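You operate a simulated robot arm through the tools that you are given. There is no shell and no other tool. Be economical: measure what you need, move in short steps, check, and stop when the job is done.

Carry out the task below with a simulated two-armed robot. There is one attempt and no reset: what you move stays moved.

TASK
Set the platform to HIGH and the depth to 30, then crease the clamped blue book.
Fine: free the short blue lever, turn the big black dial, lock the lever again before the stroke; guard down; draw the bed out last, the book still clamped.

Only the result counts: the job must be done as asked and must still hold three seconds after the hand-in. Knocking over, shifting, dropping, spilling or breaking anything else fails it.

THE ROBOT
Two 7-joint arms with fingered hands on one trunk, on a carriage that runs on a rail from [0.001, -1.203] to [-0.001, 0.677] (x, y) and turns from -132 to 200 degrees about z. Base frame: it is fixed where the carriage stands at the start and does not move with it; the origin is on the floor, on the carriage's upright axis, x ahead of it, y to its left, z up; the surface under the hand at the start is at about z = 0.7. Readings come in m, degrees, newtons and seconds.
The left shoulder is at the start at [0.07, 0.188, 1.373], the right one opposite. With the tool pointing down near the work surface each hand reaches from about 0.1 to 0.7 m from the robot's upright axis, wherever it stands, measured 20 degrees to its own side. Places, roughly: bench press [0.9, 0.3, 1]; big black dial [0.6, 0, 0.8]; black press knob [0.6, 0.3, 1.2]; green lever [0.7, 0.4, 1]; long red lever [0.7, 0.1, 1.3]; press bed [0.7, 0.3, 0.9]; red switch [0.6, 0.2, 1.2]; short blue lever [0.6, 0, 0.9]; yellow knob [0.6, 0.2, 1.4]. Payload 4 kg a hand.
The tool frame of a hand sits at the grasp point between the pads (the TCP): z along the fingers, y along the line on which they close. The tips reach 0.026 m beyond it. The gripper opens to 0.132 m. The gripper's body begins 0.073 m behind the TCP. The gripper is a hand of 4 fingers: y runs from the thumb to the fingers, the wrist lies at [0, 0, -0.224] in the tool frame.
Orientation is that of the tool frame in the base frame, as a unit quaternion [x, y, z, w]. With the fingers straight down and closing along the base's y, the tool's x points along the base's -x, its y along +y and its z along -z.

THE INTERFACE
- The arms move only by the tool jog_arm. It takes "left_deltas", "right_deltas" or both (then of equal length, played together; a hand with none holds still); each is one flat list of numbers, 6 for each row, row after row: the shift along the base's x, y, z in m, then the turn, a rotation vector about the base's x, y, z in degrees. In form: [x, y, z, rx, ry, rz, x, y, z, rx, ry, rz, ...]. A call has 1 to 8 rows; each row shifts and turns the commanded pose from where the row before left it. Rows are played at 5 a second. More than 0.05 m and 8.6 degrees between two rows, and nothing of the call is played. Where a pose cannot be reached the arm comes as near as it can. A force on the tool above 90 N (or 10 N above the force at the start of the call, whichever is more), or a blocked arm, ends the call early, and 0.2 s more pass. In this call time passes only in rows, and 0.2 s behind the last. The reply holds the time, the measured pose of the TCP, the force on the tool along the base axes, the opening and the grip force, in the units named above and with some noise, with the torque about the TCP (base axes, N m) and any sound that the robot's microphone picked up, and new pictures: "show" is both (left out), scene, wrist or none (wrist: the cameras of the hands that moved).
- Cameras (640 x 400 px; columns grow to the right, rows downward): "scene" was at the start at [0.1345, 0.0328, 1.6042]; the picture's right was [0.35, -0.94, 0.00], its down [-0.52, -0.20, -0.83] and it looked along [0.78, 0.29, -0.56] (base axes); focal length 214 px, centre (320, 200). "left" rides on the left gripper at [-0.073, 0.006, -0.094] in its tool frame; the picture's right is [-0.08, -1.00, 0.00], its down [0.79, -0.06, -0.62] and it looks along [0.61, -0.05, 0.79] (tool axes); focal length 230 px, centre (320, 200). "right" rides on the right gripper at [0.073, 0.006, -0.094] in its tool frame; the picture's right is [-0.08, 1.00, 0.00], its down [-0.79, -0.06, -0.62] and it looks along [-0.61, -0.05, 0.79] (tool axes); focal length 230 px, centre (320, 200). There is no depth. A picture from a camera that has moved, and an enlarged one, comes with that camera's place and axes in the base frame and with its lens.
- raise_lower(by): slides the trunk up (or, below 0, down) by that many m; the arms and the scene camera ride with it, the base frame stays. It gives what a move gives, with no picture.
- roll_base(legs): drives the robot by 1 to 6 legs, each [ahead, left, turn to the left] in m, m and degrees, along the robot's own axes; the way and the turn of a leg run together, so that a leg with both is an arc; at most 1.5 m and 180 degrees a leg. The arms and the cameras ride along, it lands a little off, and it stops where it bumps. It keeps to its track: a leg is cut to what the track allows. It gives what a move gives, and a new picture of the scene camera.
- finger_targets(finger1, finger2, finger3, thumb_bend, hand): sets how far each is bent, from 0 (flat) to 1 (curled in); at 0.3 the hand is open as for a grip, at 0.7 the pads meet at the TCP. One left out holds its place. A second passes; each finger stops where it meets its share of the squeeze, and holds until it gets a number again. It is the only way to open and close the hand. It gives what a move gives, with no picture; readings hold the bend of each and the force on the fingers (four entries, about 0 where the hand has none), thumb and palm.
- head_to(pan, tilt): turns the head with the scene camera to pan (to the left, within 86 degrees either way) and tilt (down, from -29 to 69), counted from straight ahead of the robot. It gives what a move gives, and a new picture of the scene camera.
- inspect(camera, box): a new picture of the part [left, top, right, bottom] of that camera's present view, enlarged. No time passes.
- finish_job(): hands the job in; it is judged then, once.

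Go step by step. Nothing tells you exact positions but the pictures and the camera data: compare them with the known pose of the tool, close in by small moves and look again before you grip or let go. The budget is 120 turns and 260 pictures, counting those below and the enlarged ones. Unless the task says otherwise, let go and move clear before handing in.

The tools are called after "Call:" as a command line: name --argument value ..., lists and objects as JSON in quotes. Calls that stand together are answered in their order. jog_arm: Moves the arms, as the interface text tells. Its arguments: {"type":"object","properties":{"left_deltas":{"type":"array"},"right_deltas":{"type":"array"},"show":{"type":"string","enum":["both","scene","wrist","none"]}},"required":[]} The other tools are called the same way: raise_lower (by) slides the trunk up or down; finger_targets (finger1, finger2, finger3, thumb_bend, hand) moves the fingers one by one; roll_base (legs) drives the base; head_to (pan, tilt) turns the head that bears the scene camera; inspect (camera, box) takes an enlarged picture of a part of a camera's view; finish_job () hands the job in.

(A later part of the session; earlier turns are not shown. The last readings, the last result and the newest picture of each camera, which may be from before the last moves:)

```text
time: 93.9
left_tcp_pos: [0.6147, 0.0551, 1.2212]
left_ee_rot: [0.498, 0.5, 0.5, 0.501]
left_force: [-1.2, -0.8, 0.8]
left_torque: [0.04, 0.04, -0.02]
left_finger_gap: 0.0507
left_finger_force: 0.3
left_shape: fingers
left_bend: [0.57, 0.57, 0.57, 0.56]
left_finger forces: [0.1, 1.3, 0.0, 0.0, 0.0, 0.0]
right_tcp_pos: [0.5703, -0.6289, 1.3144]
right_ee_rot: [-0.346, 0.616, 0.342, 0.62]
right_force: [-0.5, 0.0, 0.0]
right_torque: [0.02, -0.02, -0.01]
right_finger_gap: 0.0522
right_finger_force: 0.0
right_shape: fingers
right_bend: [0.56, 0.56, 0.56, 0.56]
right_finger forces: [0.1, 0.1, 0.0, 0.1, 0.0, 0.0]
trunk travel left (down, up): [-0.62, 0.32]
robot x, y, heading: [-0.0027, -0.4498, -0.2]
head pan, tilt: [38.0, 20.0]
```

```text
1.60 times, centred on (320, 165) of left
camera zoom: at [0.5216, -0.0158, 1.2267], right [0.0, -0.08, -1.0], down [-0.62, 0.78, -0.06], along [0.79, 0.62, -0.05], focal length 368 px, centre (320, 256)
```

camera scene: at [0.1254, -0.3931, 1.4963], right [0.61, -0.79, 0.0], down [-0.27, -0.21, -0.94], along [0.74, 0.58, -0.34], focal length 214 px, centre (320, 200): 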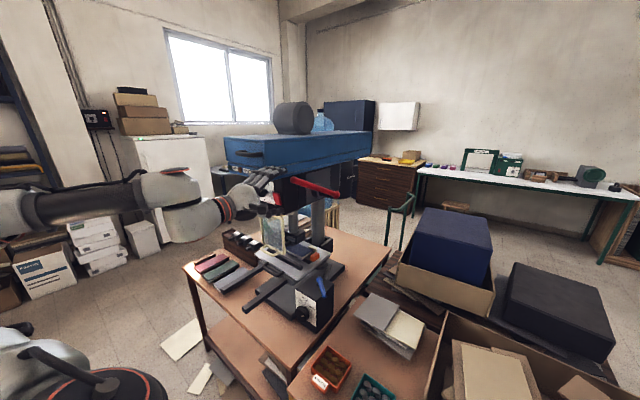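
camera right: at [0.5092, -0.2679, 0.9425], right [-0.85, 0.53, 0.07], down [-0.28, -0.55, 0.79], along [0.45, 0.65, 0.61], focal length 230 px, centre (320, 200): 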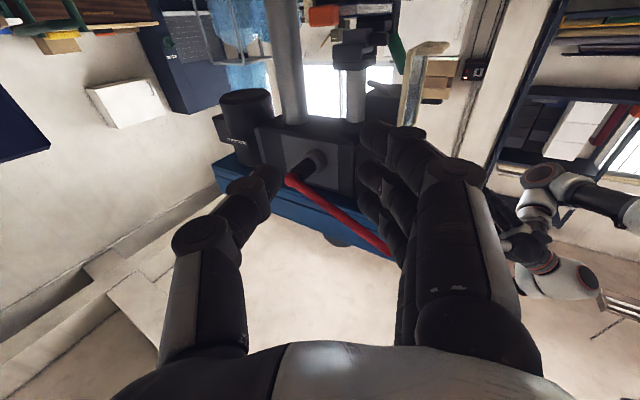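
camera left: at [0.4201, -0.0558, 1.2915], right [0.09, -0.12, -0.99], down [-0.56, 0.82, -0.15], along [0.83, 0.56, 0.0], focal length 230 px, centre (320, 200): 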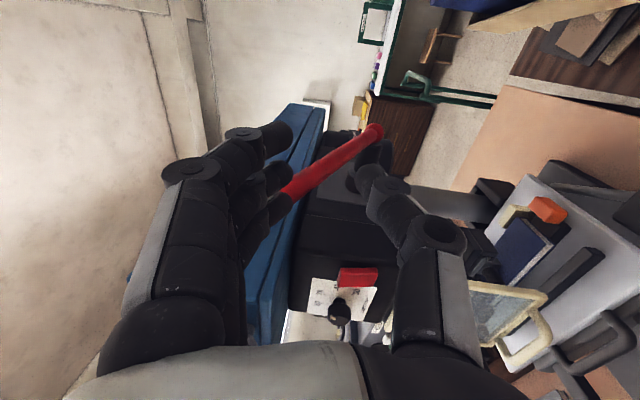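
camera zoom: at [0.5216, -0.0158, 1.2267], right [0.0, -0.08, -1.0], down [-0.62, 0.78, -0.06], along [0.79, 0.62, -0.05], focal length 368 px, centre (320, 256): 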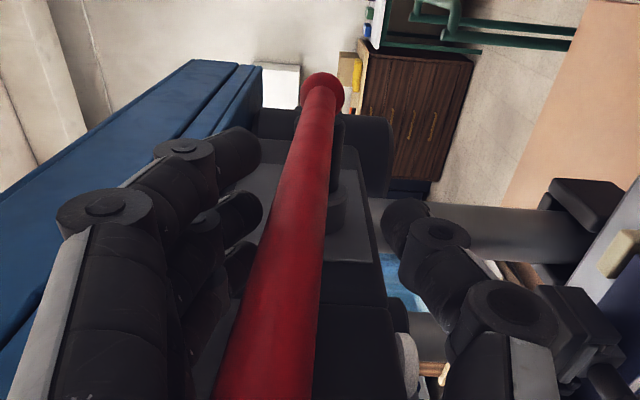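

That works smoothly. I'll keep lowering.

Call:
raise_lower --by -0.09

Call:
inspect --camera "scene" --box '[210, 80, 370, 200]'

Call:
inspect --camera "left" --box '[120, 40, 520, 290]'

```text
time: 95.1
left_tcp_pos: [0.6129, 0.053, 1.1354]
left_ee_rot: [0.498, 0.497, 0.502, 0.502]
left_force: [4.5, 1.1, 26.5]
left_torque: [0.01, 0.66, 0.01]
left_finger_gap: 0.0506
left_finger_force: 10.9
left_shape: fingers
left_bend: [0.57, 0.42, 0.57, 0.56]
left_finger forces: [0.1, 21.5, 0.4, 0.0, 0.0, 0.0]
right_tcp_pos: [0.5686, -0.6287, 1.2242]
right_ee_rot: [-0.345, 0.615, 0.342, 0.621]
right_force: [0.4, 0.3, 0.2]
right_torque: [0.01, -0.01, 0.0]
right_finger_gap: 0.0521
right_finger_force: 0.0
right_shape: fingers
right_bend: [0.56, 0.56, 0.56, 0.56]
right_finger forces: [0.0, 0.0, 0.0, 0.1, 0.1, 0.0]
trunk travel left (down, up): [-0.53, 0.41]
robot x, y, heading: [-0.0001, -0.4547, -0.2]
head pan, tilt: [38.0, 20.0]
```

```text
3.33 times, centred on (290, 140) of scene
camera zoom: at [0.1232, -0.3952, 1.307], right [0.61, -0.79, 0.0], down [-0.27, -0.21, -0.94], along [0.74, 0.58, -0.34], focal length 715 px, centre (420, 400)
```

zoom: 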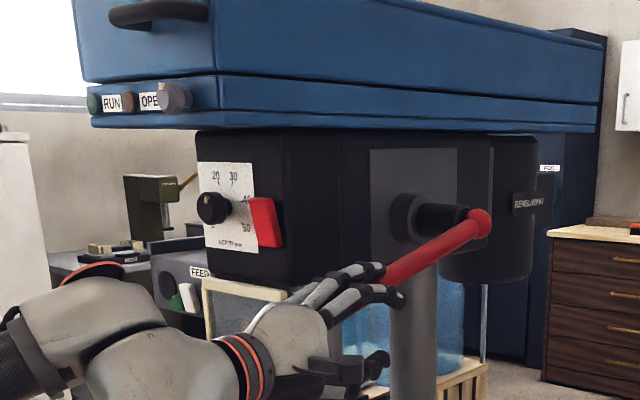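

```text
1.60 times, centred on (320, 165) of left
camera zoom: at [0.5197, -0.0174, 1.1403], right [0.01, -0.08, -1.0], down [-0.62, 0.78, -0.07], along [0.79, 0.62, -0.04], focal length 368 px, centre (320, 256)
```

zoom: 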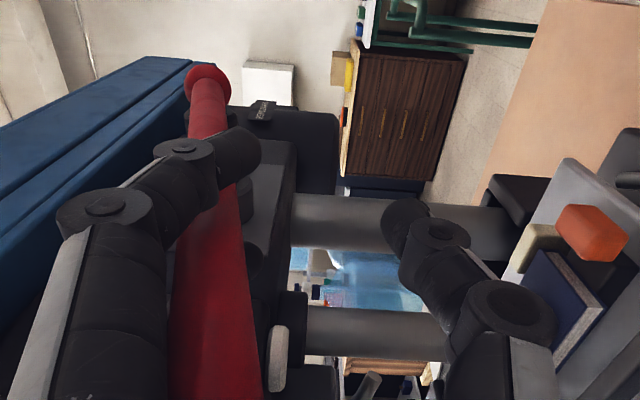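

Resistance has risen to about 26 N. I'll check where the ram is relative to the book.

Call:
head_to --pan 38 --tilt 25

Call:
inspect --camera "scene" --box '[230, 110, 350, 210]'

```text
time: 95.8
left_tcp_pos: [0.6138, 0.0547, 1.1341]
left_ee_rot: [0.499, 0.498, 0.502, 0.501]
left_force: [5.2, 3.1, 28.4]
left_torque: [0.0, 0.8, -0.05]
left_finger_gap: 0.0506
left_finger_force: 12.5
left_shape: fingers
left_bend: [0.57, 0.42, 0.57, 0.56]
left_finger forces: [0.0, 23.2, 0.9, 0.0, 0.0, 0.0]
right_tcp_pos: [0.5686, -0.6306, 1.2244]
right_ee_rot: [-0.345, 0.615, 0.342, 0.621]
right_force: [-0.3, 0.4, -1.2]
right_torque: [-0.01, 0.0, 0.02]
right_finger_gap: 0.052
right_finger_force: 0.1
right_shape: fingers
right_bend: [0.56, 0.56, 0.56, 0.56]
right_finger forces: [0.0, 0.0, 0.0, 0.1, 0.1, 0.0]
trunk travel left (down, up): [-0.53, 0.41]
robot x, y, heading: [0.0025, -0.4508, 0.1]
head pan, tilt: [38.0, 25.0]
camera scene: at [0.1222, -0.396, 1.2987], right [0.61, -0.79, 0.0], down [-0.33, -0.26, -0.91], along [0.72, 0.56, -0.42], focal length 214 px, centre (320, 200)
```

scene: 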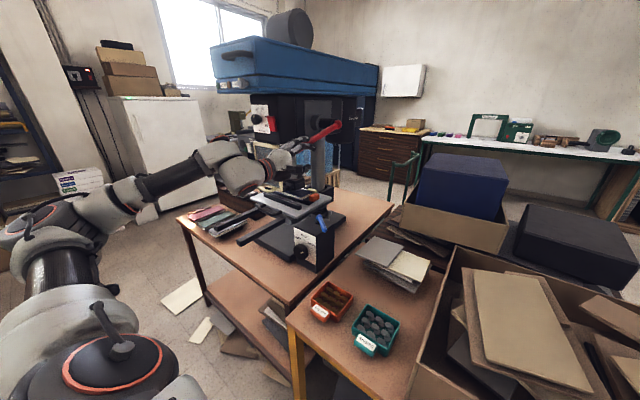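

```text
4.00 times, centred on (290, 160) of scene
camera zoom: at [0.1222, -0.396, 1.2987], right [0.61, -0.79, 0.0], down [-0.33, -0.26, -0.91], along [0.72, 0.56, -0.42], focal length 858 px, centre (440, 360)
```

zoom: 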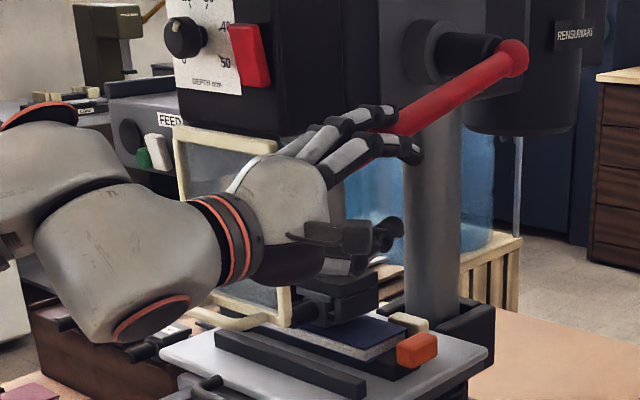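

The ram foot is close to the book. The contact is at the fingertips, so I'll pitch the hand nose-up to align with the lever, firm up the fingers, and keep lowering.

Call:
jog_arm --left_deltas '[0.004, 0, -0.004, 0, -7, 0, 0.004, 0, -0.004, 0, -7, 0, 0.004, 0, -0.004, 0, -6, 0]' --show "none"

Call:
finger_targets --hand "left" --finger1 0.68 --finger2 0.68 --finger3 0.68 --thumb_bend 0.62

Call:
inspect --camera "scene" --box '[230, 110, 350, 210]'

Call:
inspect --camera "left" --box '[120, 40, 520, 290]'

```text
time: 96.6
left_tcp_pos: [0.6138, 0.0534, 1.1361]
left_ee_rot: [0.459, 0.46, 0.541, 0.534]
left_force: [3.5, -17.7, 39.9]
left_torque: [0.59, 2.08, 0.77]
left_finger_gap: 0.0504
left_finger_force: 18.2
left_shape: fingers
left_bend: [0.57, 0.5, 0.57, 0.56]
left_finger forces: [0.0, 36.2, 0.1, 0.0, 0.0, 0.0]
left hand out of reach, approached as far as the arm can: row 2, 3
right_tcp_pos: [0.5653, -0.6345, 1.2243]
right_ee_rot: [-0.344, 0.613, 0.343, 0.623]
right_force: [-0.2, -0.1, 0.3]
right_torque: [0.0, 0.0, -0.01]
right_finger_gap: 0.0521
right_finger_force: 0.0
right_shape: fingers
right_bend: [0.56, 0.56, 0.56, 0.56]
right_finger forces: [0.1, 0.1, 0.1, 0.1, 0.1, 0.1]
trunk travel left (down, up): [-0.53, 0.41]
robot x, y, heading: [0.001, -0.4511, -0.1]
head pan, tilt: [38.0, 25.0]
```

```text
time: 97.6
left_tcp_pos: [0.6119, 0.0565, 1.1327]
left_ee_rot: [0.46, 0.462, 0.54, 0.532]
left_force: [-9.0, -19.8, 30.7]
left_torque: [0.61, 1.57, 1.2]
left_finger_gap: 0.0261
left_finger_force: 15.6
left_shape: fingers
left_bend: [0.68, 0.65, 0.68, 0.62]
left_finger forces: [0.0, 31.0, 0.1, 0.0, 0.0, 0.1]
right_tcp_pos: [0.5647, -0.6355, 1.225]
right_ee_rot: [-0.344, 0.613, 0.343, 0.623]
right_force: [0.1, 0.6, 0.5]
right_torque: [0.03, 0.01, -0.02]
right_finger_gap: 0.0521
right_finger_force: 0.0
right_shape: fingers
right_bend: [0.56, 0.56, 0.56, 0.56]
right_finger forces: [0.1, 0.0, 0.1, 0.0, 0.0, 0.0]
trunk travel left (down, up): [-0.53, 0.41]
robot x, y, heading: [0.0015, -0.4514, -0.4]
head pan, tilt: [38.0, 25.0]
```

```text
4.00 times, centred on (290, 160) of scene
camera zoom: at [0.1195, -0.4009, 1.2991], right [0.61, -0.79, 0.0], down [-0.33, -0.25, -0.91], along [0.72, 0.56, -0.42], focal length 858 px, centre (440, 360)
```

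zoom: 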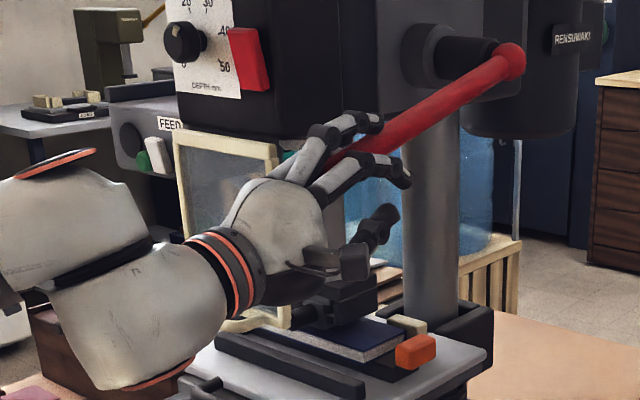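

```text
1.60 times, centred on (320, 165) of left
camera zoom: at [0.5198, -0.016, 1.1248], right [0.15, -0.07, -0.99], down [-0.61, 0.78, -0.15], along [0.78, 0.62, 0.07], focal length 368 px, centre (320, 256)
```

zoom: 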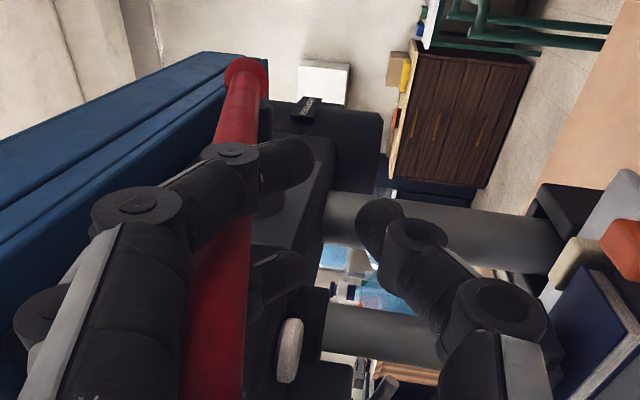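

Call:
raise_lower --by -0.04

Call:
inspect --camera "scene" --box '[230, 100, 350, 200]'

```text
time: 98.4
left_tcp_pos: [0.6044, 0.0677, 1.1]
left_ee_rot: [0.451, 0.463, 0.546, 0.533]
left_force: [-30.4, 21.9, 51.0]
left_torque: [-1.42, 1.04, -1.24]
left_finger_gap: 0.0255
left_finger_force: 28.2
left_shape: fingers
left_bend: [0.68, 0.66, 0.68, 0.62]
left_finger forces: [0.0, 57.0, 0.0, 0.0, 0.0, 0.1]
right_tcp_pos: [0.5592, -0.6274, 1.1893]
right_ee_rot: [-0.348, 0.612, 0.341, 0.623]
right_force: [0.0, 0.6, 0.1]
right_torque: [0.0, 0.04, 0.01]
right_finger_gap: 0.052
right_finger_force: 0.0
right_shape: fingers
right_bend: [0.56, 0.56, 0.56, 0.56]
right_finger forces: [0.0, 0.0, 0.1, 0.0, 0.0, 0.0]
trunk travel left (down, up): [-0.49, 0.45]
robot x, y, heading: [0.0002, -0.4508, 0.3]
head pan, tilt: [38.0, 25.0]
```

```text
4.00 times, centred on (290, 150) of scene
camera zoom: at [0.1131, -0.3937, 1.2597], right [0.62, -0.79, 0.01], down [-0.32, -0.26, -0.91], along [0.72, 0.56, -0.42], focal length 858 px, centre (440, 400)
```

zoom: 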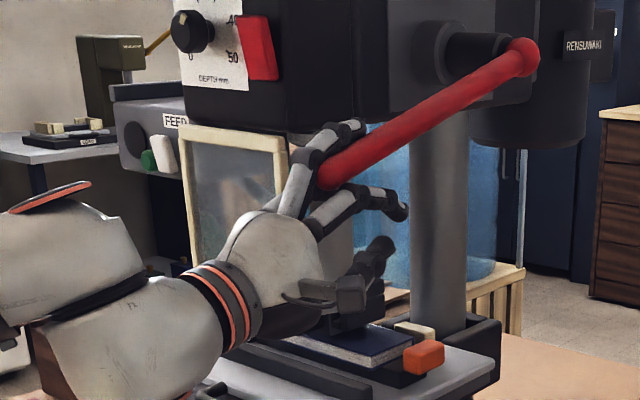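

Call:
inspect --camera "scene" --box '[290, 155, 350, 200]'

Call:
inspect --camera "left" --box '[220, 100, 640, 400]'

```text
8.89 times, centred on (320, 178) of scene
camera zoom: at [0.1131, -0.3937, 1.2597], right [0.62, -0.79, 0.01], down [-0.32, -0.26, -0.91], along [0.72, 0.56, -0.42], focal length 1906 px, centre (320, 400)
```

zoom: 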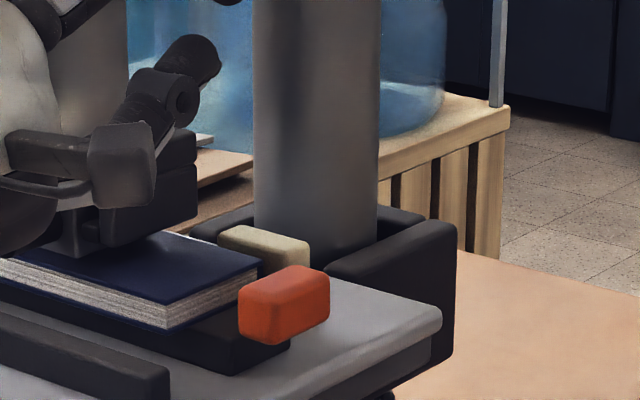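

```text
1.33 times, centred on (430, 250) of left
camera zoom: at [0.5132, -0.0058, 1.0904], right [0.17, -0.08, -0.98], down [-0.62, 0.77, -0.16], along [0.77, 0.63, 0.08], focal length 307 px, centre (173, 133)
```

zoom: 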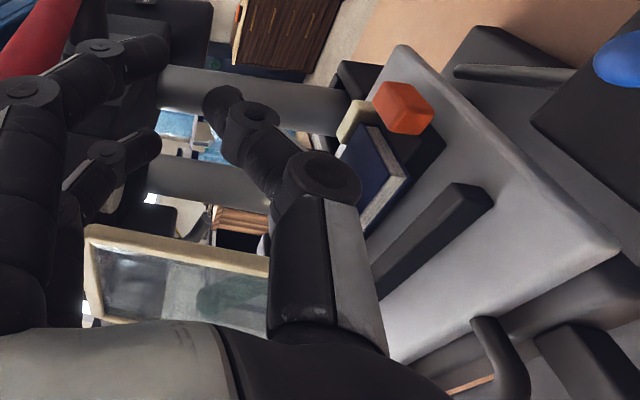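

The crease blade is now down on the book. I'll press a bit further to be sure the stroke bottoms out.

Call:
raise_lower --by -0.02

Call:
inspect --camera "scene" --box '[230, 90, 350, 190]'

Call:
inspect --camera "scene" --box '[290, 145, 350, 190]'

```text
time: 98.9
left_tcp_pos: [0.604, 0.0707, 1.0999]
left_ee_rot: [0.444, 0.457, 0.554, 0.536]
left_force: [-23.0, 8.0, 40.8]
left_torque: [-0.71, 0.73, -0.55]
left_finger_gap: 0.0253
left_finger_force: 21.1
left_shape: fingers
left_bend: [0.68, 0.65, 0.68, 0.62]
left_finger forces: [0.0, 41.6, 0.0, 0.0, 0.1, 0.0]
right_tcp_pos: [0.5633, -0.6281, 1.1748]
right_ee_rot: [-0.347, 0.613, 0.342, 0.622]
right_force: [-1.3, 0.1, 0.1]
right_torque: [-0.04, -0.03, 0.02]
right_finger_gap: 0.0518
right_finger_force: 0.0
right_shape: fingers
right_bend: [0.56, 0.56, 0.56, 0.56]
right_finger forces: [0.1, 0.0, 0.0, 0.0, 0.0, 0.0]
trunk travel left (down, up): [-0.478, 0.462]
robot x, y, heading: [0.0018, -0.4534, 0.3]
head pan, tilt: [38.0, 25.0]
stopped: the force on the tool passed its limit at 98 N (the readings are from after the stop); the commanded pose is now the measured one
```

```text
4.00 times, centred on (290, 140) of scene
camera zoom: at [0.1164, -0.395, 1.2467], right [0.62, -0.79, 0.0], down [-0.33, -0.26, -0.91], along [0.72, 0.56, -0.42], focal length 858 px, centre (440, 440)
```

zoom: 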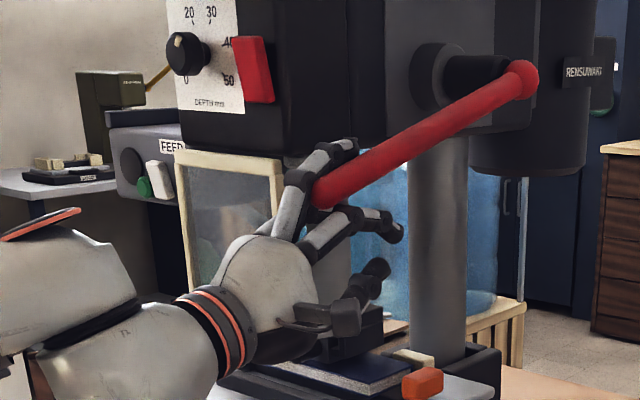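

```text
8.89 times, centred on (320, 168) of scene
camera zoom: at [0.1164, -0.395, 1.2467], right [0.62, -0.79, 0.0], down [-0.33, -0.26, -0.91], along [0.72, 0.56, -0.42], focal length 1906 px, centre (320, 489)
```

zoom: 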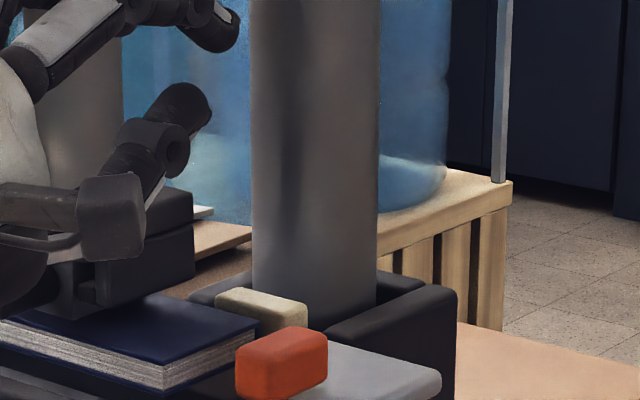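

The stroke is hard against a stop (98 N) with the blade on the book. I'll check the depth dial, because its pointer looks odd from this angle.

Call:
inspect --camera "scene" --box '[268, 84, 304, 120]'

```text
11.11 times, centred on (286, 102) of scene
camera zoom: at [0.1164, -0.395, 1.2467], right [0.62, -0.79, 0.0], down [-0.33, -0.26, -0.91], along [0.72, 0.56, -0.42], focal length 2383 px, centre (698, 1289)
```

zoom: 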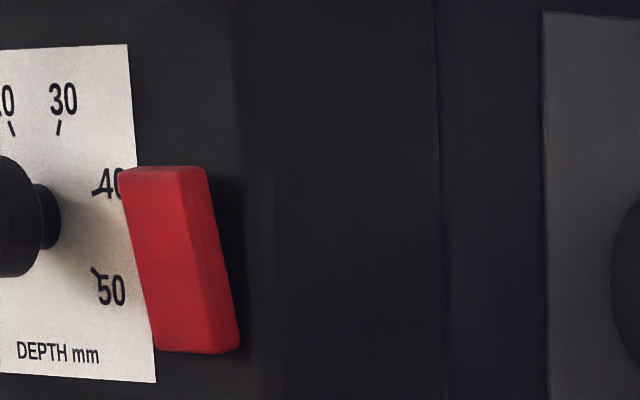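

Call:
inspect --camera "scene" --box '[258, 84, 294, 120]'

```text
11.11 times, centred on (276, 102) of scene
camera zoom: at [0.1164, -0.395, 1.2467], right [0.62, -0.79, 0.0], down [-0.33, -0.26, -0.91], along [0.72, 0.56, -0.42], focal length 2383 px, centre (809, 1289)
```

zoom: 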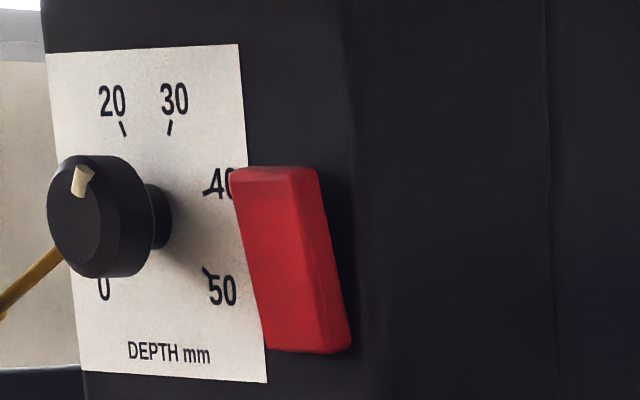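

The dial still reads 30, and the blade was pressed on the book at the stop. Now I'll let the lever return up by raising the trunk.

Call:
raise_lower --by 0.06

Call:
raise_lower --by 0.14

Call:
inspect --camera "scene" --box '[210, 100, 370, 240]'

Call:
inspect --camera "left" --box '[120, 40, 520, 290]'

```text
time: 99.9
left_tcp_pos: [0.6096, 0.0754, 1.1484]
left_ee_rot: [0.447, 0.463, 0.547, 0.536]
left_force: [-26.8, 27.6, -1.7]
left_torque: [-1.21, -0.92, -1.98]
left_finger_gap: 0.0193
left_finger_force: 25.1
left_shape: fingers
left_bend: [0.68, 0.67, 0.68, 0.62]
left_finger forces: [14.4, 35.9, 0.1, 0.0, 0.0, 0.0]
right_tcp_pos: [0.5655, -0.6201, 1.2351]
right_ee_rot: [-0.349, 0.614, 0.34, 0.621]
right_force: [-0.2, 0.0, -0.1]
right_torque: [0.0, 0.0, -0.01]
right_finger_gap: 0.0519
right_finger_force: 0.2
right_shape: fingers
right_bend: [0.56, 0.56, 0.56, 0.56]
right_finger forces: [0.0, 0.0, 0.0, 0.0, 0.0, 0.0]
trunk travel left (down, up): [-0.538, 0.402]
robot x, y, heading: [0.0019, -0.4512, 0.0]
head pan, tilt: [38.0, 25.0]
```

```text
time: 101.6
left_tcp_pos: [0.6139, 0.0752, 1.285]
left_ee_rot: [0.448, 0.465, 0.545, 0.535]
left_force: [-1.3, 28.5, 0.7]
left_torque: [-0.89, 0.18, -1.4]
left_finger_gap: 0.0241
left_finger_force: 25.1
left_shape: fingers
left_bend: [0.68, 0.67, 0.68, 0.62]
left_finger forces: [14.4, 35.5, 0.0, 0.0, 0.0, 0.0]
right_tcp_pos: [0.5693, -0.6192, 1.3732]
right_ee_rot: [-0.349, 0.615, 0.341, 0.619]
right_force: [0.2, 0.2, 0.2]
right_torque: [-0.02, 0.04, 0.0]
right_finger_gap: 0.0521
right_finger_force: 0.0
right_shape: fingers
right_bend: [0.56, 0.56, 0.56, 0.56]
right_finger forces: [0.0, 0.1, 0.0, 0.0, 0.1, 0.0]
trunk travel left (down, up): [-0.678, 0.262]
robot x, y, heading: [0.0039, -0.4531, -0.0]
head pan, tilt: [38.0, 25.0]
```

```text
2.86 times, centred on (290, 170) of scene
camera zoom: at [0.124, -0.3857, 1.4462], right [0.62, -0.79, 0.0], down [-0.33, -0.27, -0.91], along [0.71, 0.56, -0.43], focal length 613 px, centre (406, 286)
```

zoom: 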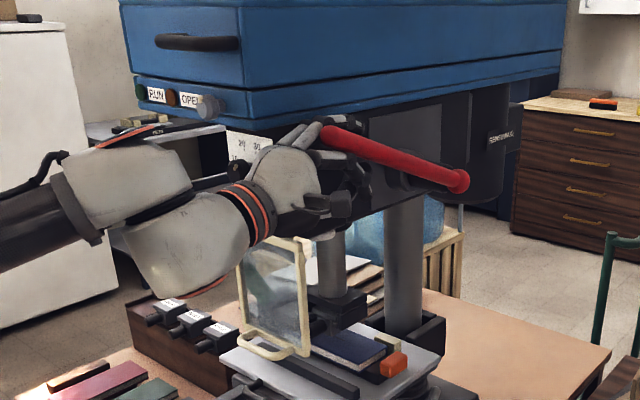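

```text
1.60 times, centred on (320, 165) of left
camera zoom: at [0.5228, 0.0018, 1.2764], right [0.17, -0.08, -0.98], down [-0.62, 0.77, -0.17], along [0.77, 0.63, 0.08], focal length 368 px, centre (320, 256)
```

zoom: 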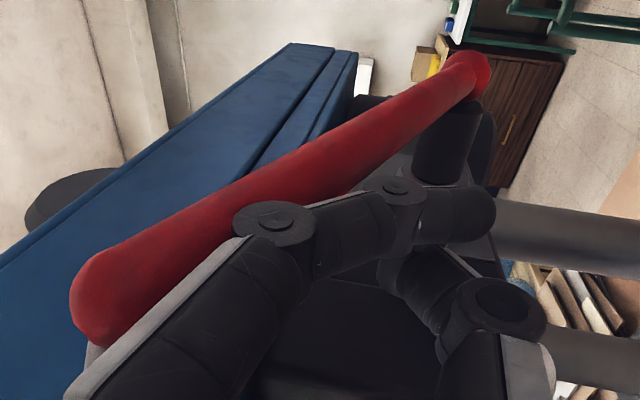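

The lever is back up and the ram is raised, but my fingers are beside the lever. I'll withdraw straight back.

Call:
jog_arm --left_deltas '[-0.015, -0.006, -0.005, 0, 0, 0, -0.035, 0, -0.008, 0, 0, 0, -0.04, 0, -0.008, 0, 0, 0, -0.035, 0, 0, 0, 0, 0]' --show "scene"

Call:
inspect --camera "scene" --box '[210, 100, 370, 240]'

```text
time: 102.6
left_tcp_pos: [0.4896, 0.0639, 1.2664]
left_ee_rot: [0.45, 0.462, 0.545, 0.535]
left_force: [0.5, 0.2, 0.0]
left_torque: [0.01, -0.02, -0.02]
left_finger_gap: 0.0254
left_finger_force: 0.0
left_shape: fingers
left_bend: [0.68, 0.68, 0.68, 0.62]
left_finger forces: [0.1, 0.1, 0.2, 0.1, 0.0, 0.0]
right_tcp_pos: [0.5703, -0.6237, 1.3724]
right_ee_rot: [-0.347, 0.615, 0.341, 0.621]
right_force: [-0.3, 0.4, -0.2]
right_torque: [0.0, 0.0, -0.01]
right_finger_gap: 0.0521
right_finger_force: 0.0
right_shape: fingers
right_bend: [0.56, 0.56, 0.56, 0.56]
right_finger forces: [0.1, 0.0, 0.0, 0.0, 0.0, 0.1]
trunk travel left (down, up): [-0.678, 0.262]
robot x, y, heading: [-0.0015, -0.4543, -0.1]
head pan, tilt: [38.0, 25.0]
camera scene: at [0.1239, -0.3913, 1.4465], right [0.62, -0.79, 0.0], down [-0.33, -0.26, -0.91], along [0.71, 0.56, -0.42], focal length 214 px, centre (320, 200)
```

scene: 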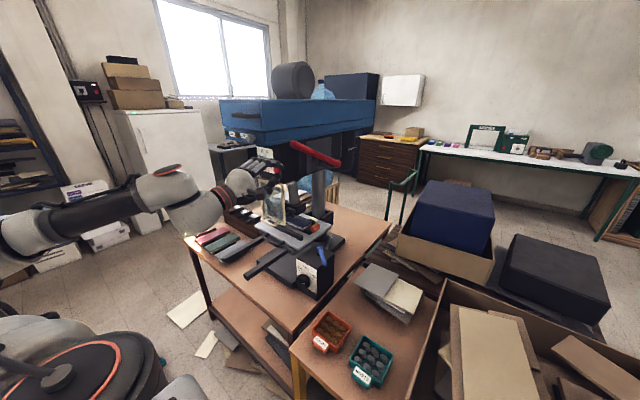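

```text
2.86 times, centred on (290, 170) of scene
camera zoom: at [0.1239, -0.3913, 1.4465], right [0.62, -0.79, 0.0], down [-0.33, -0.26, -0.91], along [0.71, 0.56, -0.42], focal length 613 px, centre (406, 286)
```

zoom: 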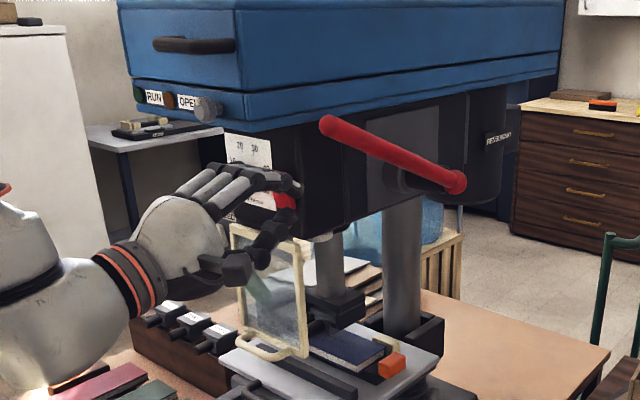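

Call:
inspect --camera "scene" --box '[285, 205, 345, 245]'

Call:
inspect --camera "scene" --box '[240, 115, 280, 145]'

Call:
inspect --camera "scene" --box '[255, 170, 335, 250]'

```text
10.00 times, centred on (315, 225) of scene
camera zoom: at [0.1239, -0.3913, 1.4465], right [0.62, -0.79, 0.0], down [-0.33, -0.26, -0.91], along [0.71, 0.56, -0.42], focal length 2145 px, centre (370, -50)
```

zoom: 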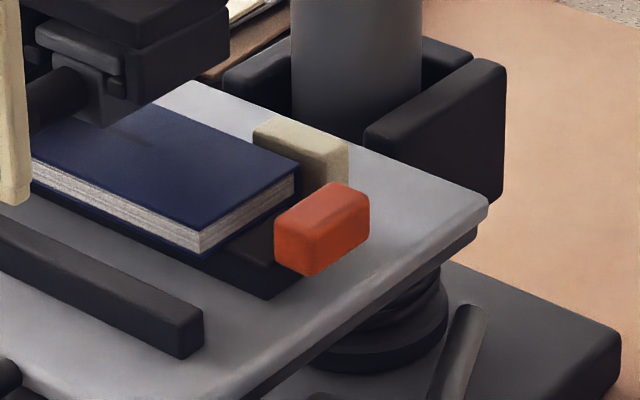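

```text
13.33 times, centred on (260, 130) of scene
camera zoom: at [0.1239, -0.3913, 1.4465], right [0.62, -0.79, 0.0], down [-0.33, -0.26, -0.91], along [0.71, 0.56, -0.42], focal length 2860 px, centre (1120, 1133)
```

zoom: 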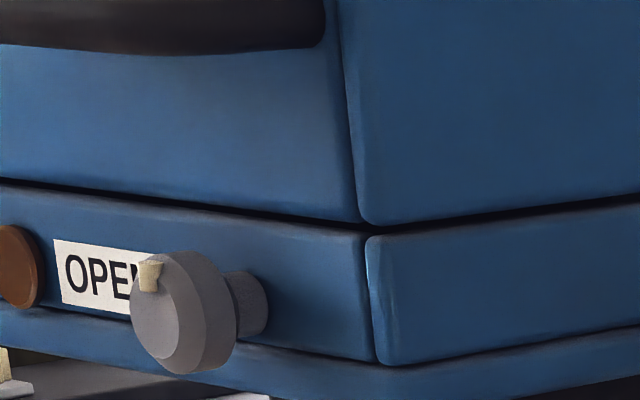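

```text
5.00 times, centred on (295, 210) of scene
camera zoom: at [0.1239, -0.3913, 1.4465], right [0.62, -0.79, 0.0], down [-0.33, -0.26, -0.91], along [0.71, 0.56, -0.42], focal length 1072 px, centre (445, 150)
```

zoom: 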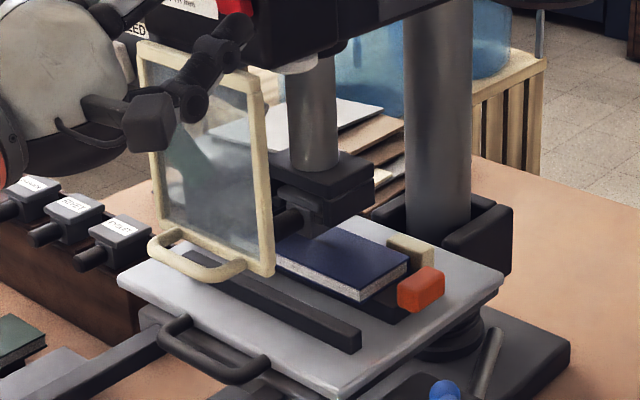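

The ram has returned and the book is still clamped. Next I'll draw the bed out: its handle bar is at about [0.597, 0.236, 0.89], just under the guard handle, so I'll lower the trunk, move the base back, and approach it level from the front.

Call:
raise_lower --by -0.25

Call:
roll_base --legs '[[0, 0.19, 0]]'

Call:
inspect --camera "scene" --box '[200, 80, 400, 280]'

Call:
inspect --camera "left" --box '[0, 0, 640, 400]'

```text
time: 105.2
left_tcp_pos: [0.4918, 0.0652, 1.0172]
left_ee_rot: [0.45, 0.463, 0.546, 0.534]
left_force: [-0.2, 0.9, 0.6]
left_torque: [-0.02, 0.03, 0.02]
left_finger_gap: 0.0254
left_finger_force: 0.1
left_shape: fingers
left_bend: [0.68, 0.68, 0.68, 0.62]
left_finger forces: [0.1, 0.0, 0.1, 0.0, 0.0, 0.1]
right_tcp_pos: [0.5716, -0.6274, 1.1211]
right_ee_rot: [-0.346, 0.615, 0.343, 0.62]
right_force: [0.7, -0.7, -0.3]
right_torque: [-0.01, 0.01, 0.04]
right_finger_gap: 0.0517
right_finger_force: 0.1
right_shape: fingers
right_bend: [0.56, 0.56, 0.56, 0.56]
right_finger forces: [0.0, 0.1, 0.0, 0.0, 0.0, 0.1]
trunk travel left (down, up): [-0.428, 0.512]
robot x, y, heading: [0.0016, -0.4497, -0.3]
head pan, tilt: [38.0, 25.0]
```

```text
time: 106.7
left_tcp_pos: [0.4901, 0.2486, 1.0176]
left_ee_rot: [0.449, 0.463, 0.546, 0.534]
left_force: [0.3, -0.2, -0.2]
left_torque: [-0.03, 0.01, -0.02]
left_finger_gap: 0.0257
left_finger_force: 0.1
left_shape: fingers
left_bend: [0.68, 0.68, 0.68, 0.62]
left_finger forces: [0.0, 0.0, 0.0, 0.0, 0.1, 0.0]
right_tcp_pos: [0.5701, -0.4404, 1.1216]
right_ee_rot: [-0.347, 0.615, 0.343, 0.619]
right_force: [0.2, 0.6, 0.7]
right_torque: [-0.02, -0.02, 0.0]
right_finger_gap: 0.0519
right_finger_force: 0.0
right_shape: fingers
right_bend: [0.56, 0.56, 0.56, 0.56]
right_finger forces: [0.0, 0.0, 0.0, 0.0, 0.0, 0.0]
trunk travel left (down, up): [-0.428, 0.512]
robot x, y, heading: [-0.0, -0.2679, 0.0]
head pan, tilt: [38.0, 25.0]
camera scene: at [0.1243, -0.2076, 1.1965], right [0.62, -0.79, 0.0], down [-0.33, -0.26, -0.91], along [0.71, 0.56, -0.42], focal length 214 px, centre (320, 200)
```

scene: 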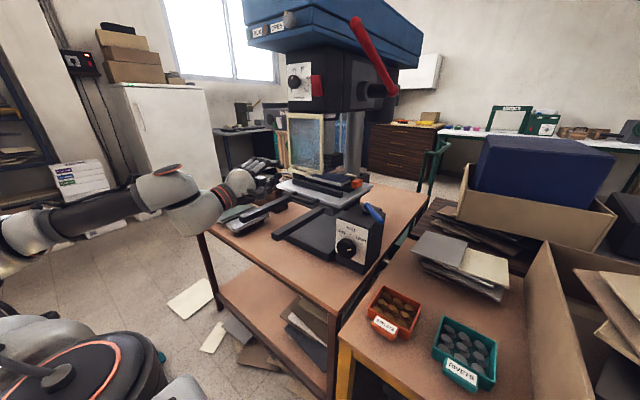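

```text
2.00 times, centred on (300, 180) of scene
camera zoom: at [0.1243, -0.2076, 1.1965], right [0.62, -0.79, 0.0], down [-0.33, -0.26, -0.91], along [0.71, 0.56, -0.42], focal length 429 px, centre (360, 240)
```

zoom: 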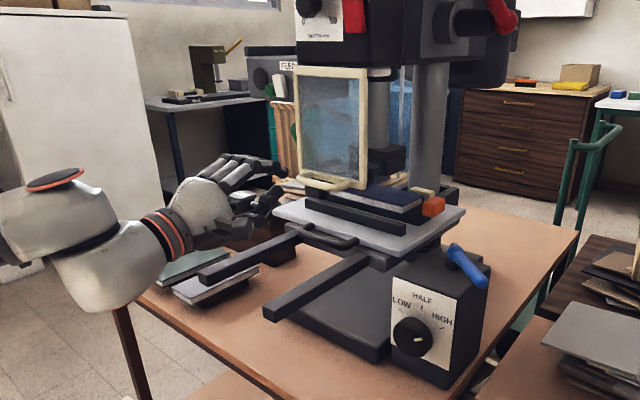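

```text
1.00 times, centred on (320, 200) of left (not enlarged: the box is as wide or as high as the picture)
camera zoom: at [0.3982, 0.1758, 1.0071], right [0.17, -0.08, -0.98], down [-0.62, 0.77, -0.17], along [0.77, 0.63, 0.08], focal length 230 px, centre (320, 200)
```

zoom: 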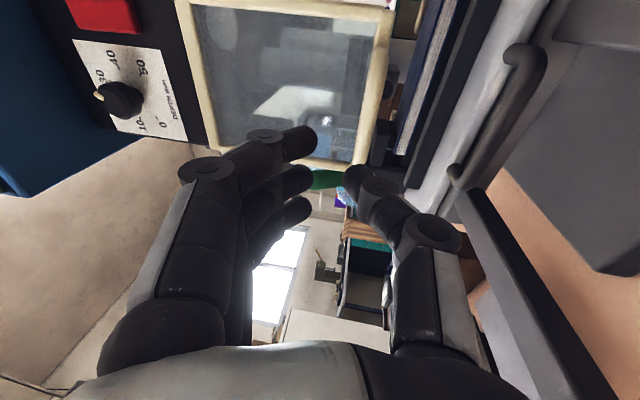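

The view shows the bed handle, rails and guard. I'll take a close check of the depth pointer from this camera.

Call:
inspect --camera "left" --box '[60, 30, 200, 150]'

Call:
inspect --camera "scene" --box '[280, 55, 340, 105]'

Call:
inspect --camera "scene" --box '[260, 160, 360, 240]'

```text
3.33 times, centred on (130, 90) of left
camera zoom: at [0.3982, 0.1758, 1.0071], right [0.17, -0.08, -0.98], down [-0.62, 0.77, -0.17], along [0.77, 0.63, 0.08], focal length 767 px, centre (953, 567)
```

zoom: 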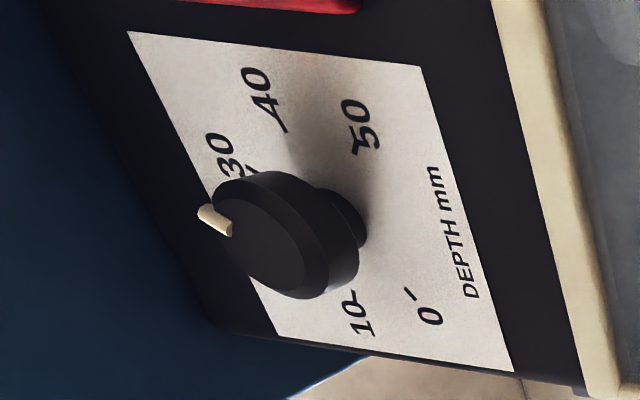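

```text
8.00 times, centred on (310, 80) of scene
camera zoom: at [0.1243, -0.2076, 1.1965], right [0.62, -0.79, 0.0], down [-0.33, -0.26, -0.91], along [0.71, 0.56, -0.42], focal length 1716 px, centre (400, 1160)
```

zoom: 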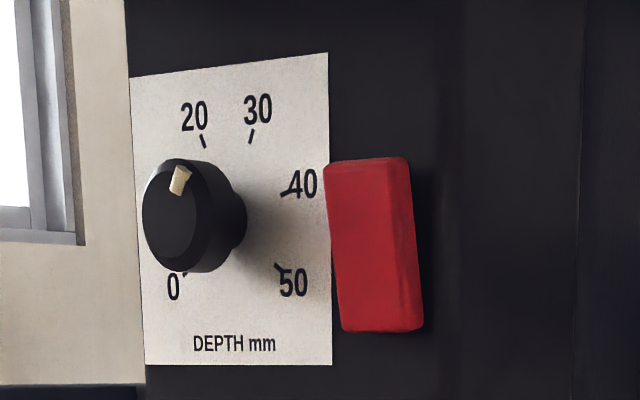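

```text
5.00 times, centred on (310, 200) of scene
camera zoom: at [0.1243, -0.2076, 1.1965], right [0.62, -0.79, 0.0], down [-0.33, -0.26, -0.91], along [0.71, 0.56, -0.42], focal length 1072 px, centre (370, 200)
```

zoom: 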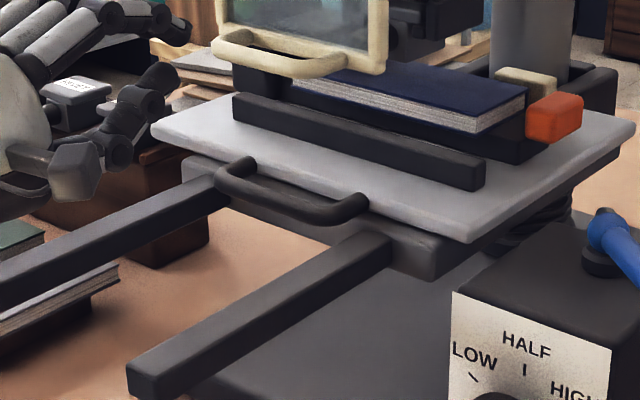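

Depth still reads 30. The bed handle bar is at about [0.593, 0.234, 0.891], free between the rails. I'll open the left hand, lower it level with the bar, and tilt slightly nose-down.

Call:
finger_targets --hand "left" --finger1 0.45 --finger2 0.45 --finger3 0.45 --thumb_bend 0.45

Call:
jog_arm --left_deltas '[0, -0.005, -0.041, 0, 6.5, -0.5, 0, -0.005, -0.041, 0, 6.5, -0.5, 0.005, -0.005, -0.041, 0, 6.5, -0.5]' --show "wrist"

Call:
inspect --camera "scene" --box '[240, 150, 360, 250]'

```text
time: 107.7
left_tcp_pos: [0.4892, 0.2491, 1.0165]
left_ee_rot: [0.449, 0.463, 0.546, 0.534]
left_force: [-0.2, 0.0, -0.2]
left_torque: [0.01, -0.01, 0.01]
left_finger_gap: 0.0863
left_finger_force: 0.1
left_shape: fingers
left_bend: [0.45, 0.45, 0.45, 0.45]
left_finger forces: [0.0, 0.0, 0.0, 0.1, 0.0, 0.0]
right_tcp_pos: [0.5711, -0.4414, 1.1218]
right_ee_rot: [-0.347, 0.615, 0.344, 0.619]
right_force: [1.0, 0.5, 0.4]
right_torque: [-0.02, 0.0, -0.02]
right_finger_gap: 0.0519
right_finger_force: 0.0
right_shape: fingers
right_bend: [0.56, 0.56, 0.56, 0.56]
right_finger forces: [0.1, 0.1, 0.1, 0.1, 0.1, 0.0]
trunk travel left (down, up): [-0.428, 0.512]
robot x, y, heading: [0.0001, -0.268, 0.4]
head pan, tilt: [38.0, 25.0]
```

```text
time: 108.5
left_tcp_pos: [0.4942, 0.234, 0.8936]
left_ee_rot: [0.542, 0.542, 0.455, 0.453]
left_force: [1.0, 1.0, -0.1]
left_torque: [0.01, 0.0, 0.02]
left_finger_gap: 0.0865
left_finger_force: 0.0
left_shape: fingers
left_bend: [0.45, 0.45, 0.45, 0.45]
left_finger forces: [0.0, 0.0, 0.0, 0.0, 0.0, 0.1]
right_tcp_pos: [0.5715, -0.441, 1.12]
right_ee_rot: [-0.348, 0.614, 0.344, 0.619]
right_force: [0.1, 0.3, 0.9]
right_torque: [0.03, 0.01, 0.01]
right_finger_gap: 0.0521
right_finger_force: 0.0
right_shape: fingers
right_bend: [0.56, 0.56, 0.56, 0.56]
right_finger forces: [0.0, 0.0, 0.0, 0.0, 0.0, 0.0]
trunk travel left (down, up): [-0.428, 0.512]
robot x, y, heading: [0.0031, -0.2658, 0.0]
head pan, tilt: [38.0, 25.0]
camera left: at [0.4044, 0.1618, 0.9155], right [-0.17, -0.08, -0.98], down [-0.62, 0.79, 0.05], along [0.77, 0.61, -0.18], focal length 230 px, centre (320, 200)
```

left: 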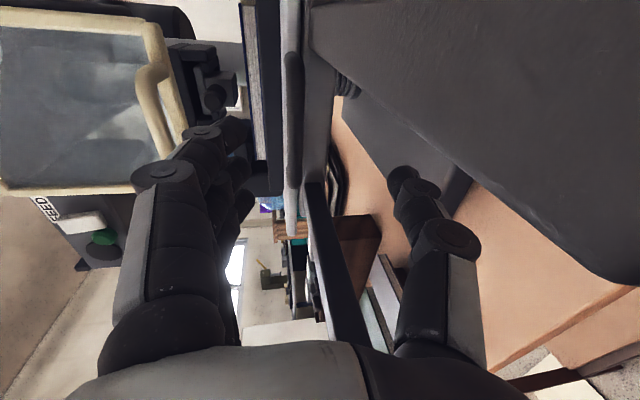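

```text
4.00 times, centred on (300, 200) of scene
camera zoom: at [0.1249, -0.2081, 1.1964], right [0.62, -0.79, 0.0], down [-0.33, -0.26, -0.91], along [0.71, 0.56, -0.42], focal length 858 px, centre (400, 200)
```

zoom: 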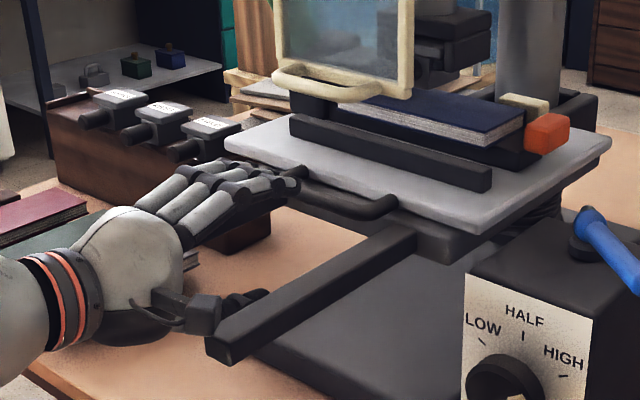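

The bar is straight ahead at z≈0.90. I'll advance with the fingers passing over it and the thumb below.

Call:
jog_arm --left_deltas '[0.03, 0, 0.002, 0, 0, 0, 0.03, 0, 0.002, 0, 0, 0, 0.028, 0, 0.002, 0, 0, 0]' --show "wrist"

Call:
inspect --camera "scene" --box '[240, 150, 360, 250]'

```text
time: 109.3
left_tcp_pos: [0.5843, 0.2331, 0.9001]
left_ee_rot: [0.542, 0.541, 0.455, 0.454]
left_force: [-0.5, 0.6, -0.5]
left_torque: [0.03, -0.01, 0.01]
left_finger_gap: 0.0863
left_finger_force: 0.1
left_shape: fingers
left_bend: [0.45, 0.45, 0.45, 0.45]
left_finger forces: [0.0, 0.0, 0.1, 0.0, 0.0, 0.1]
right_tcp_pos: [0.5712, -0.4407, 1.121]
right_ee_rot: [-0.346, 0.616, 0.343, 0.62]
right_force: [-0.1, 1.0, -0.5]
right_torque: [0.04, 0.02, -0.01]
right_finger_gap: 0.0521
right_finger_force: 0.0
right_shape: fingers
right_bend: [0.56, 0.56, 0.56, 0.56]
right_finger forces: [0.1, 0.0, 0.1, 0.1, 0.1, 0.0]
trunk travel left (down, up): [-0.428, 0.512]
robot x, y, heading: [0.0012, -0.2676, -0.1]
head pan, tilt: [38.0, 25.0]
camera left: at [0.4926, 0.1623, 0.9219], right [-0.17, -0.08, -0.98], down [-0.62, 0.79, 0.05], along [0.77, 0.61, -0.18], focal length 230 px, centre (320, 200)
```

left: 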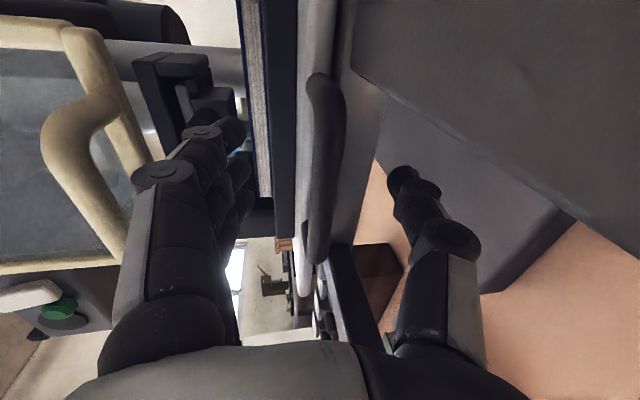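

```text
4.00 times, centred on (300, 200) of scene
camera zoom: at [0.1253, -0.2078, 1.1963], right [0.62, -0.79, 0.0], down [-0.33, -0.26, -0.91], along [0.71, 0.56, -0.42], focal length 858 px, centre (400, 200)
```

zoom: 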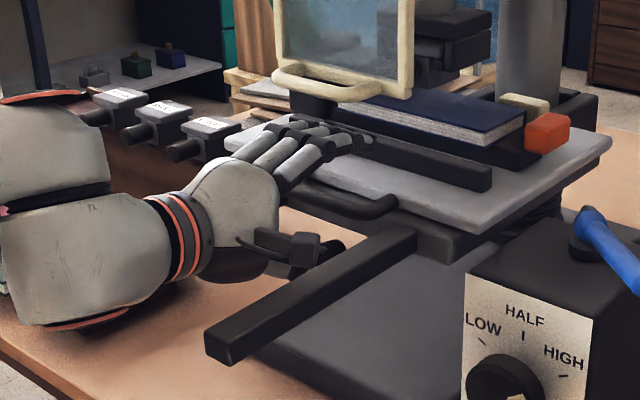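

The bar lies between the fingers and thumb. I'll move in a hair more and close on it.

Call:
jog_arm --left_deltas '[0.007, 0.002, -0.001, 0, 0, 0]' --show "none"

Call:
finger_targets --hand "left" --finger1 0.72 --finger2 0.72 --finger3 0.72 --thumb_bend 0.72

Call:
inspect --camera "left" --box '[100, 40, 560, 340]'

```text
time: 109.7
left_tcp_pos: [0.5902, 0.2367, 0.8988]
left_ee_rot: [0.542, 0.542, 0.455, 0.454]
left_force: [0.5, -0.3, 0.6]
left_torque: [0.0, -0.01, 0.03]
left_finger_gap: 0.0866
left_finger_force: 0.1
left_shape: fingers
left_bend: [0.45, 0.45, 0.45, 0.45]
left_finger forces: [0.0, 0.1, 0.1, 0.0, 0.0, 0.0]
right_tcp_pos: [0.5714, -0.4416, 1.1211]
right_ee_rot: [-0.346, 0.615, 0.342, 0.621]
right_force: [0.5, 0.4, -0.3]
right_torque: [0.0, 0.01, 0.05]
right_finger_gap: 0.0518
right_finger_force: 0.1
right_shape: fingers
right_bend: [0.56, 0.56, 0.56, 0.56]
right_finger forces: [0.0, 0.1, 0.1, 0.1, 0.0, 0.0]
trunk travel left (down, up): [-0.428, 0.512]
robot x, y, heading: [0.0014, -0.2662, 0.1]
head pan, tilt: [38.0, 25.0]
```

```text
time: 110.7
left_tcp_pos: [0.5892, 0.2356, 0.8977]
left_ee_rot: [0.542, 0.542, 0.454, 0.454]
left_force: [-5.2, -0.9, -8.8]
left_torque: [-0.02, 0.45, -0.05]
left_finger_gap: 0.0409
left_finger_force: 14.6
left_shape: fingers
left_bend: [0.69, 0.69, 0.69, 0.6]
left_finger forces: [3.5, 3.5, 3.6, 0.0, 18.4, 0.1]
right_tcp_pos: [0.5698, -0.4401, 1.1216]
right_ee_rot: [-0.347, 0.615, 0.342, 0.62]
right_force: [-0.6, 0.2, 1.2]
right_torque: [0.01, -0.02, -0.01]
right_finger_gap: 0.052
right_finger_force: 0.0
right_shape: fingers
right_bend: [0.56, 0.56, 0.56, 0.56]
right_finger forces: [0.0, 0.1, 0.0, 0.0, 0.0, 0.1]
trunk travel left (down, up): [-0.428, 0.512]
robot x, y, heading: [0.0002, -0.266, -0.1]
head pan, tilt: [38.0, 25.0]
```

```text
1.33 times, centred on (330, 190) of left
camera zoom: at [0.4981, 0.165, 0.9204], right [-0.17, -0.08, -0.98], down [-0.62, 0.79, 0.05], along [0.77, 0.61, -0.18], focal length 307 px, centre (307, 213)
```

zoom: 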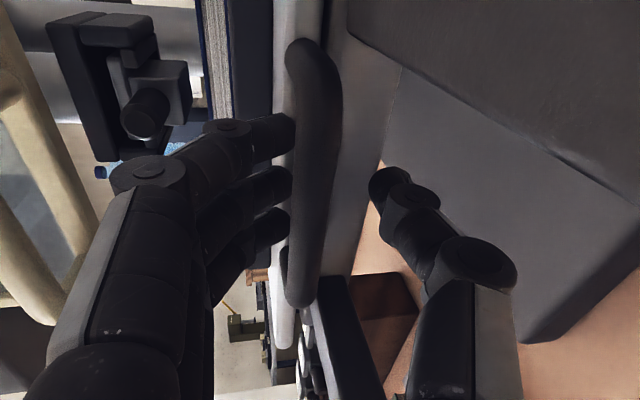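

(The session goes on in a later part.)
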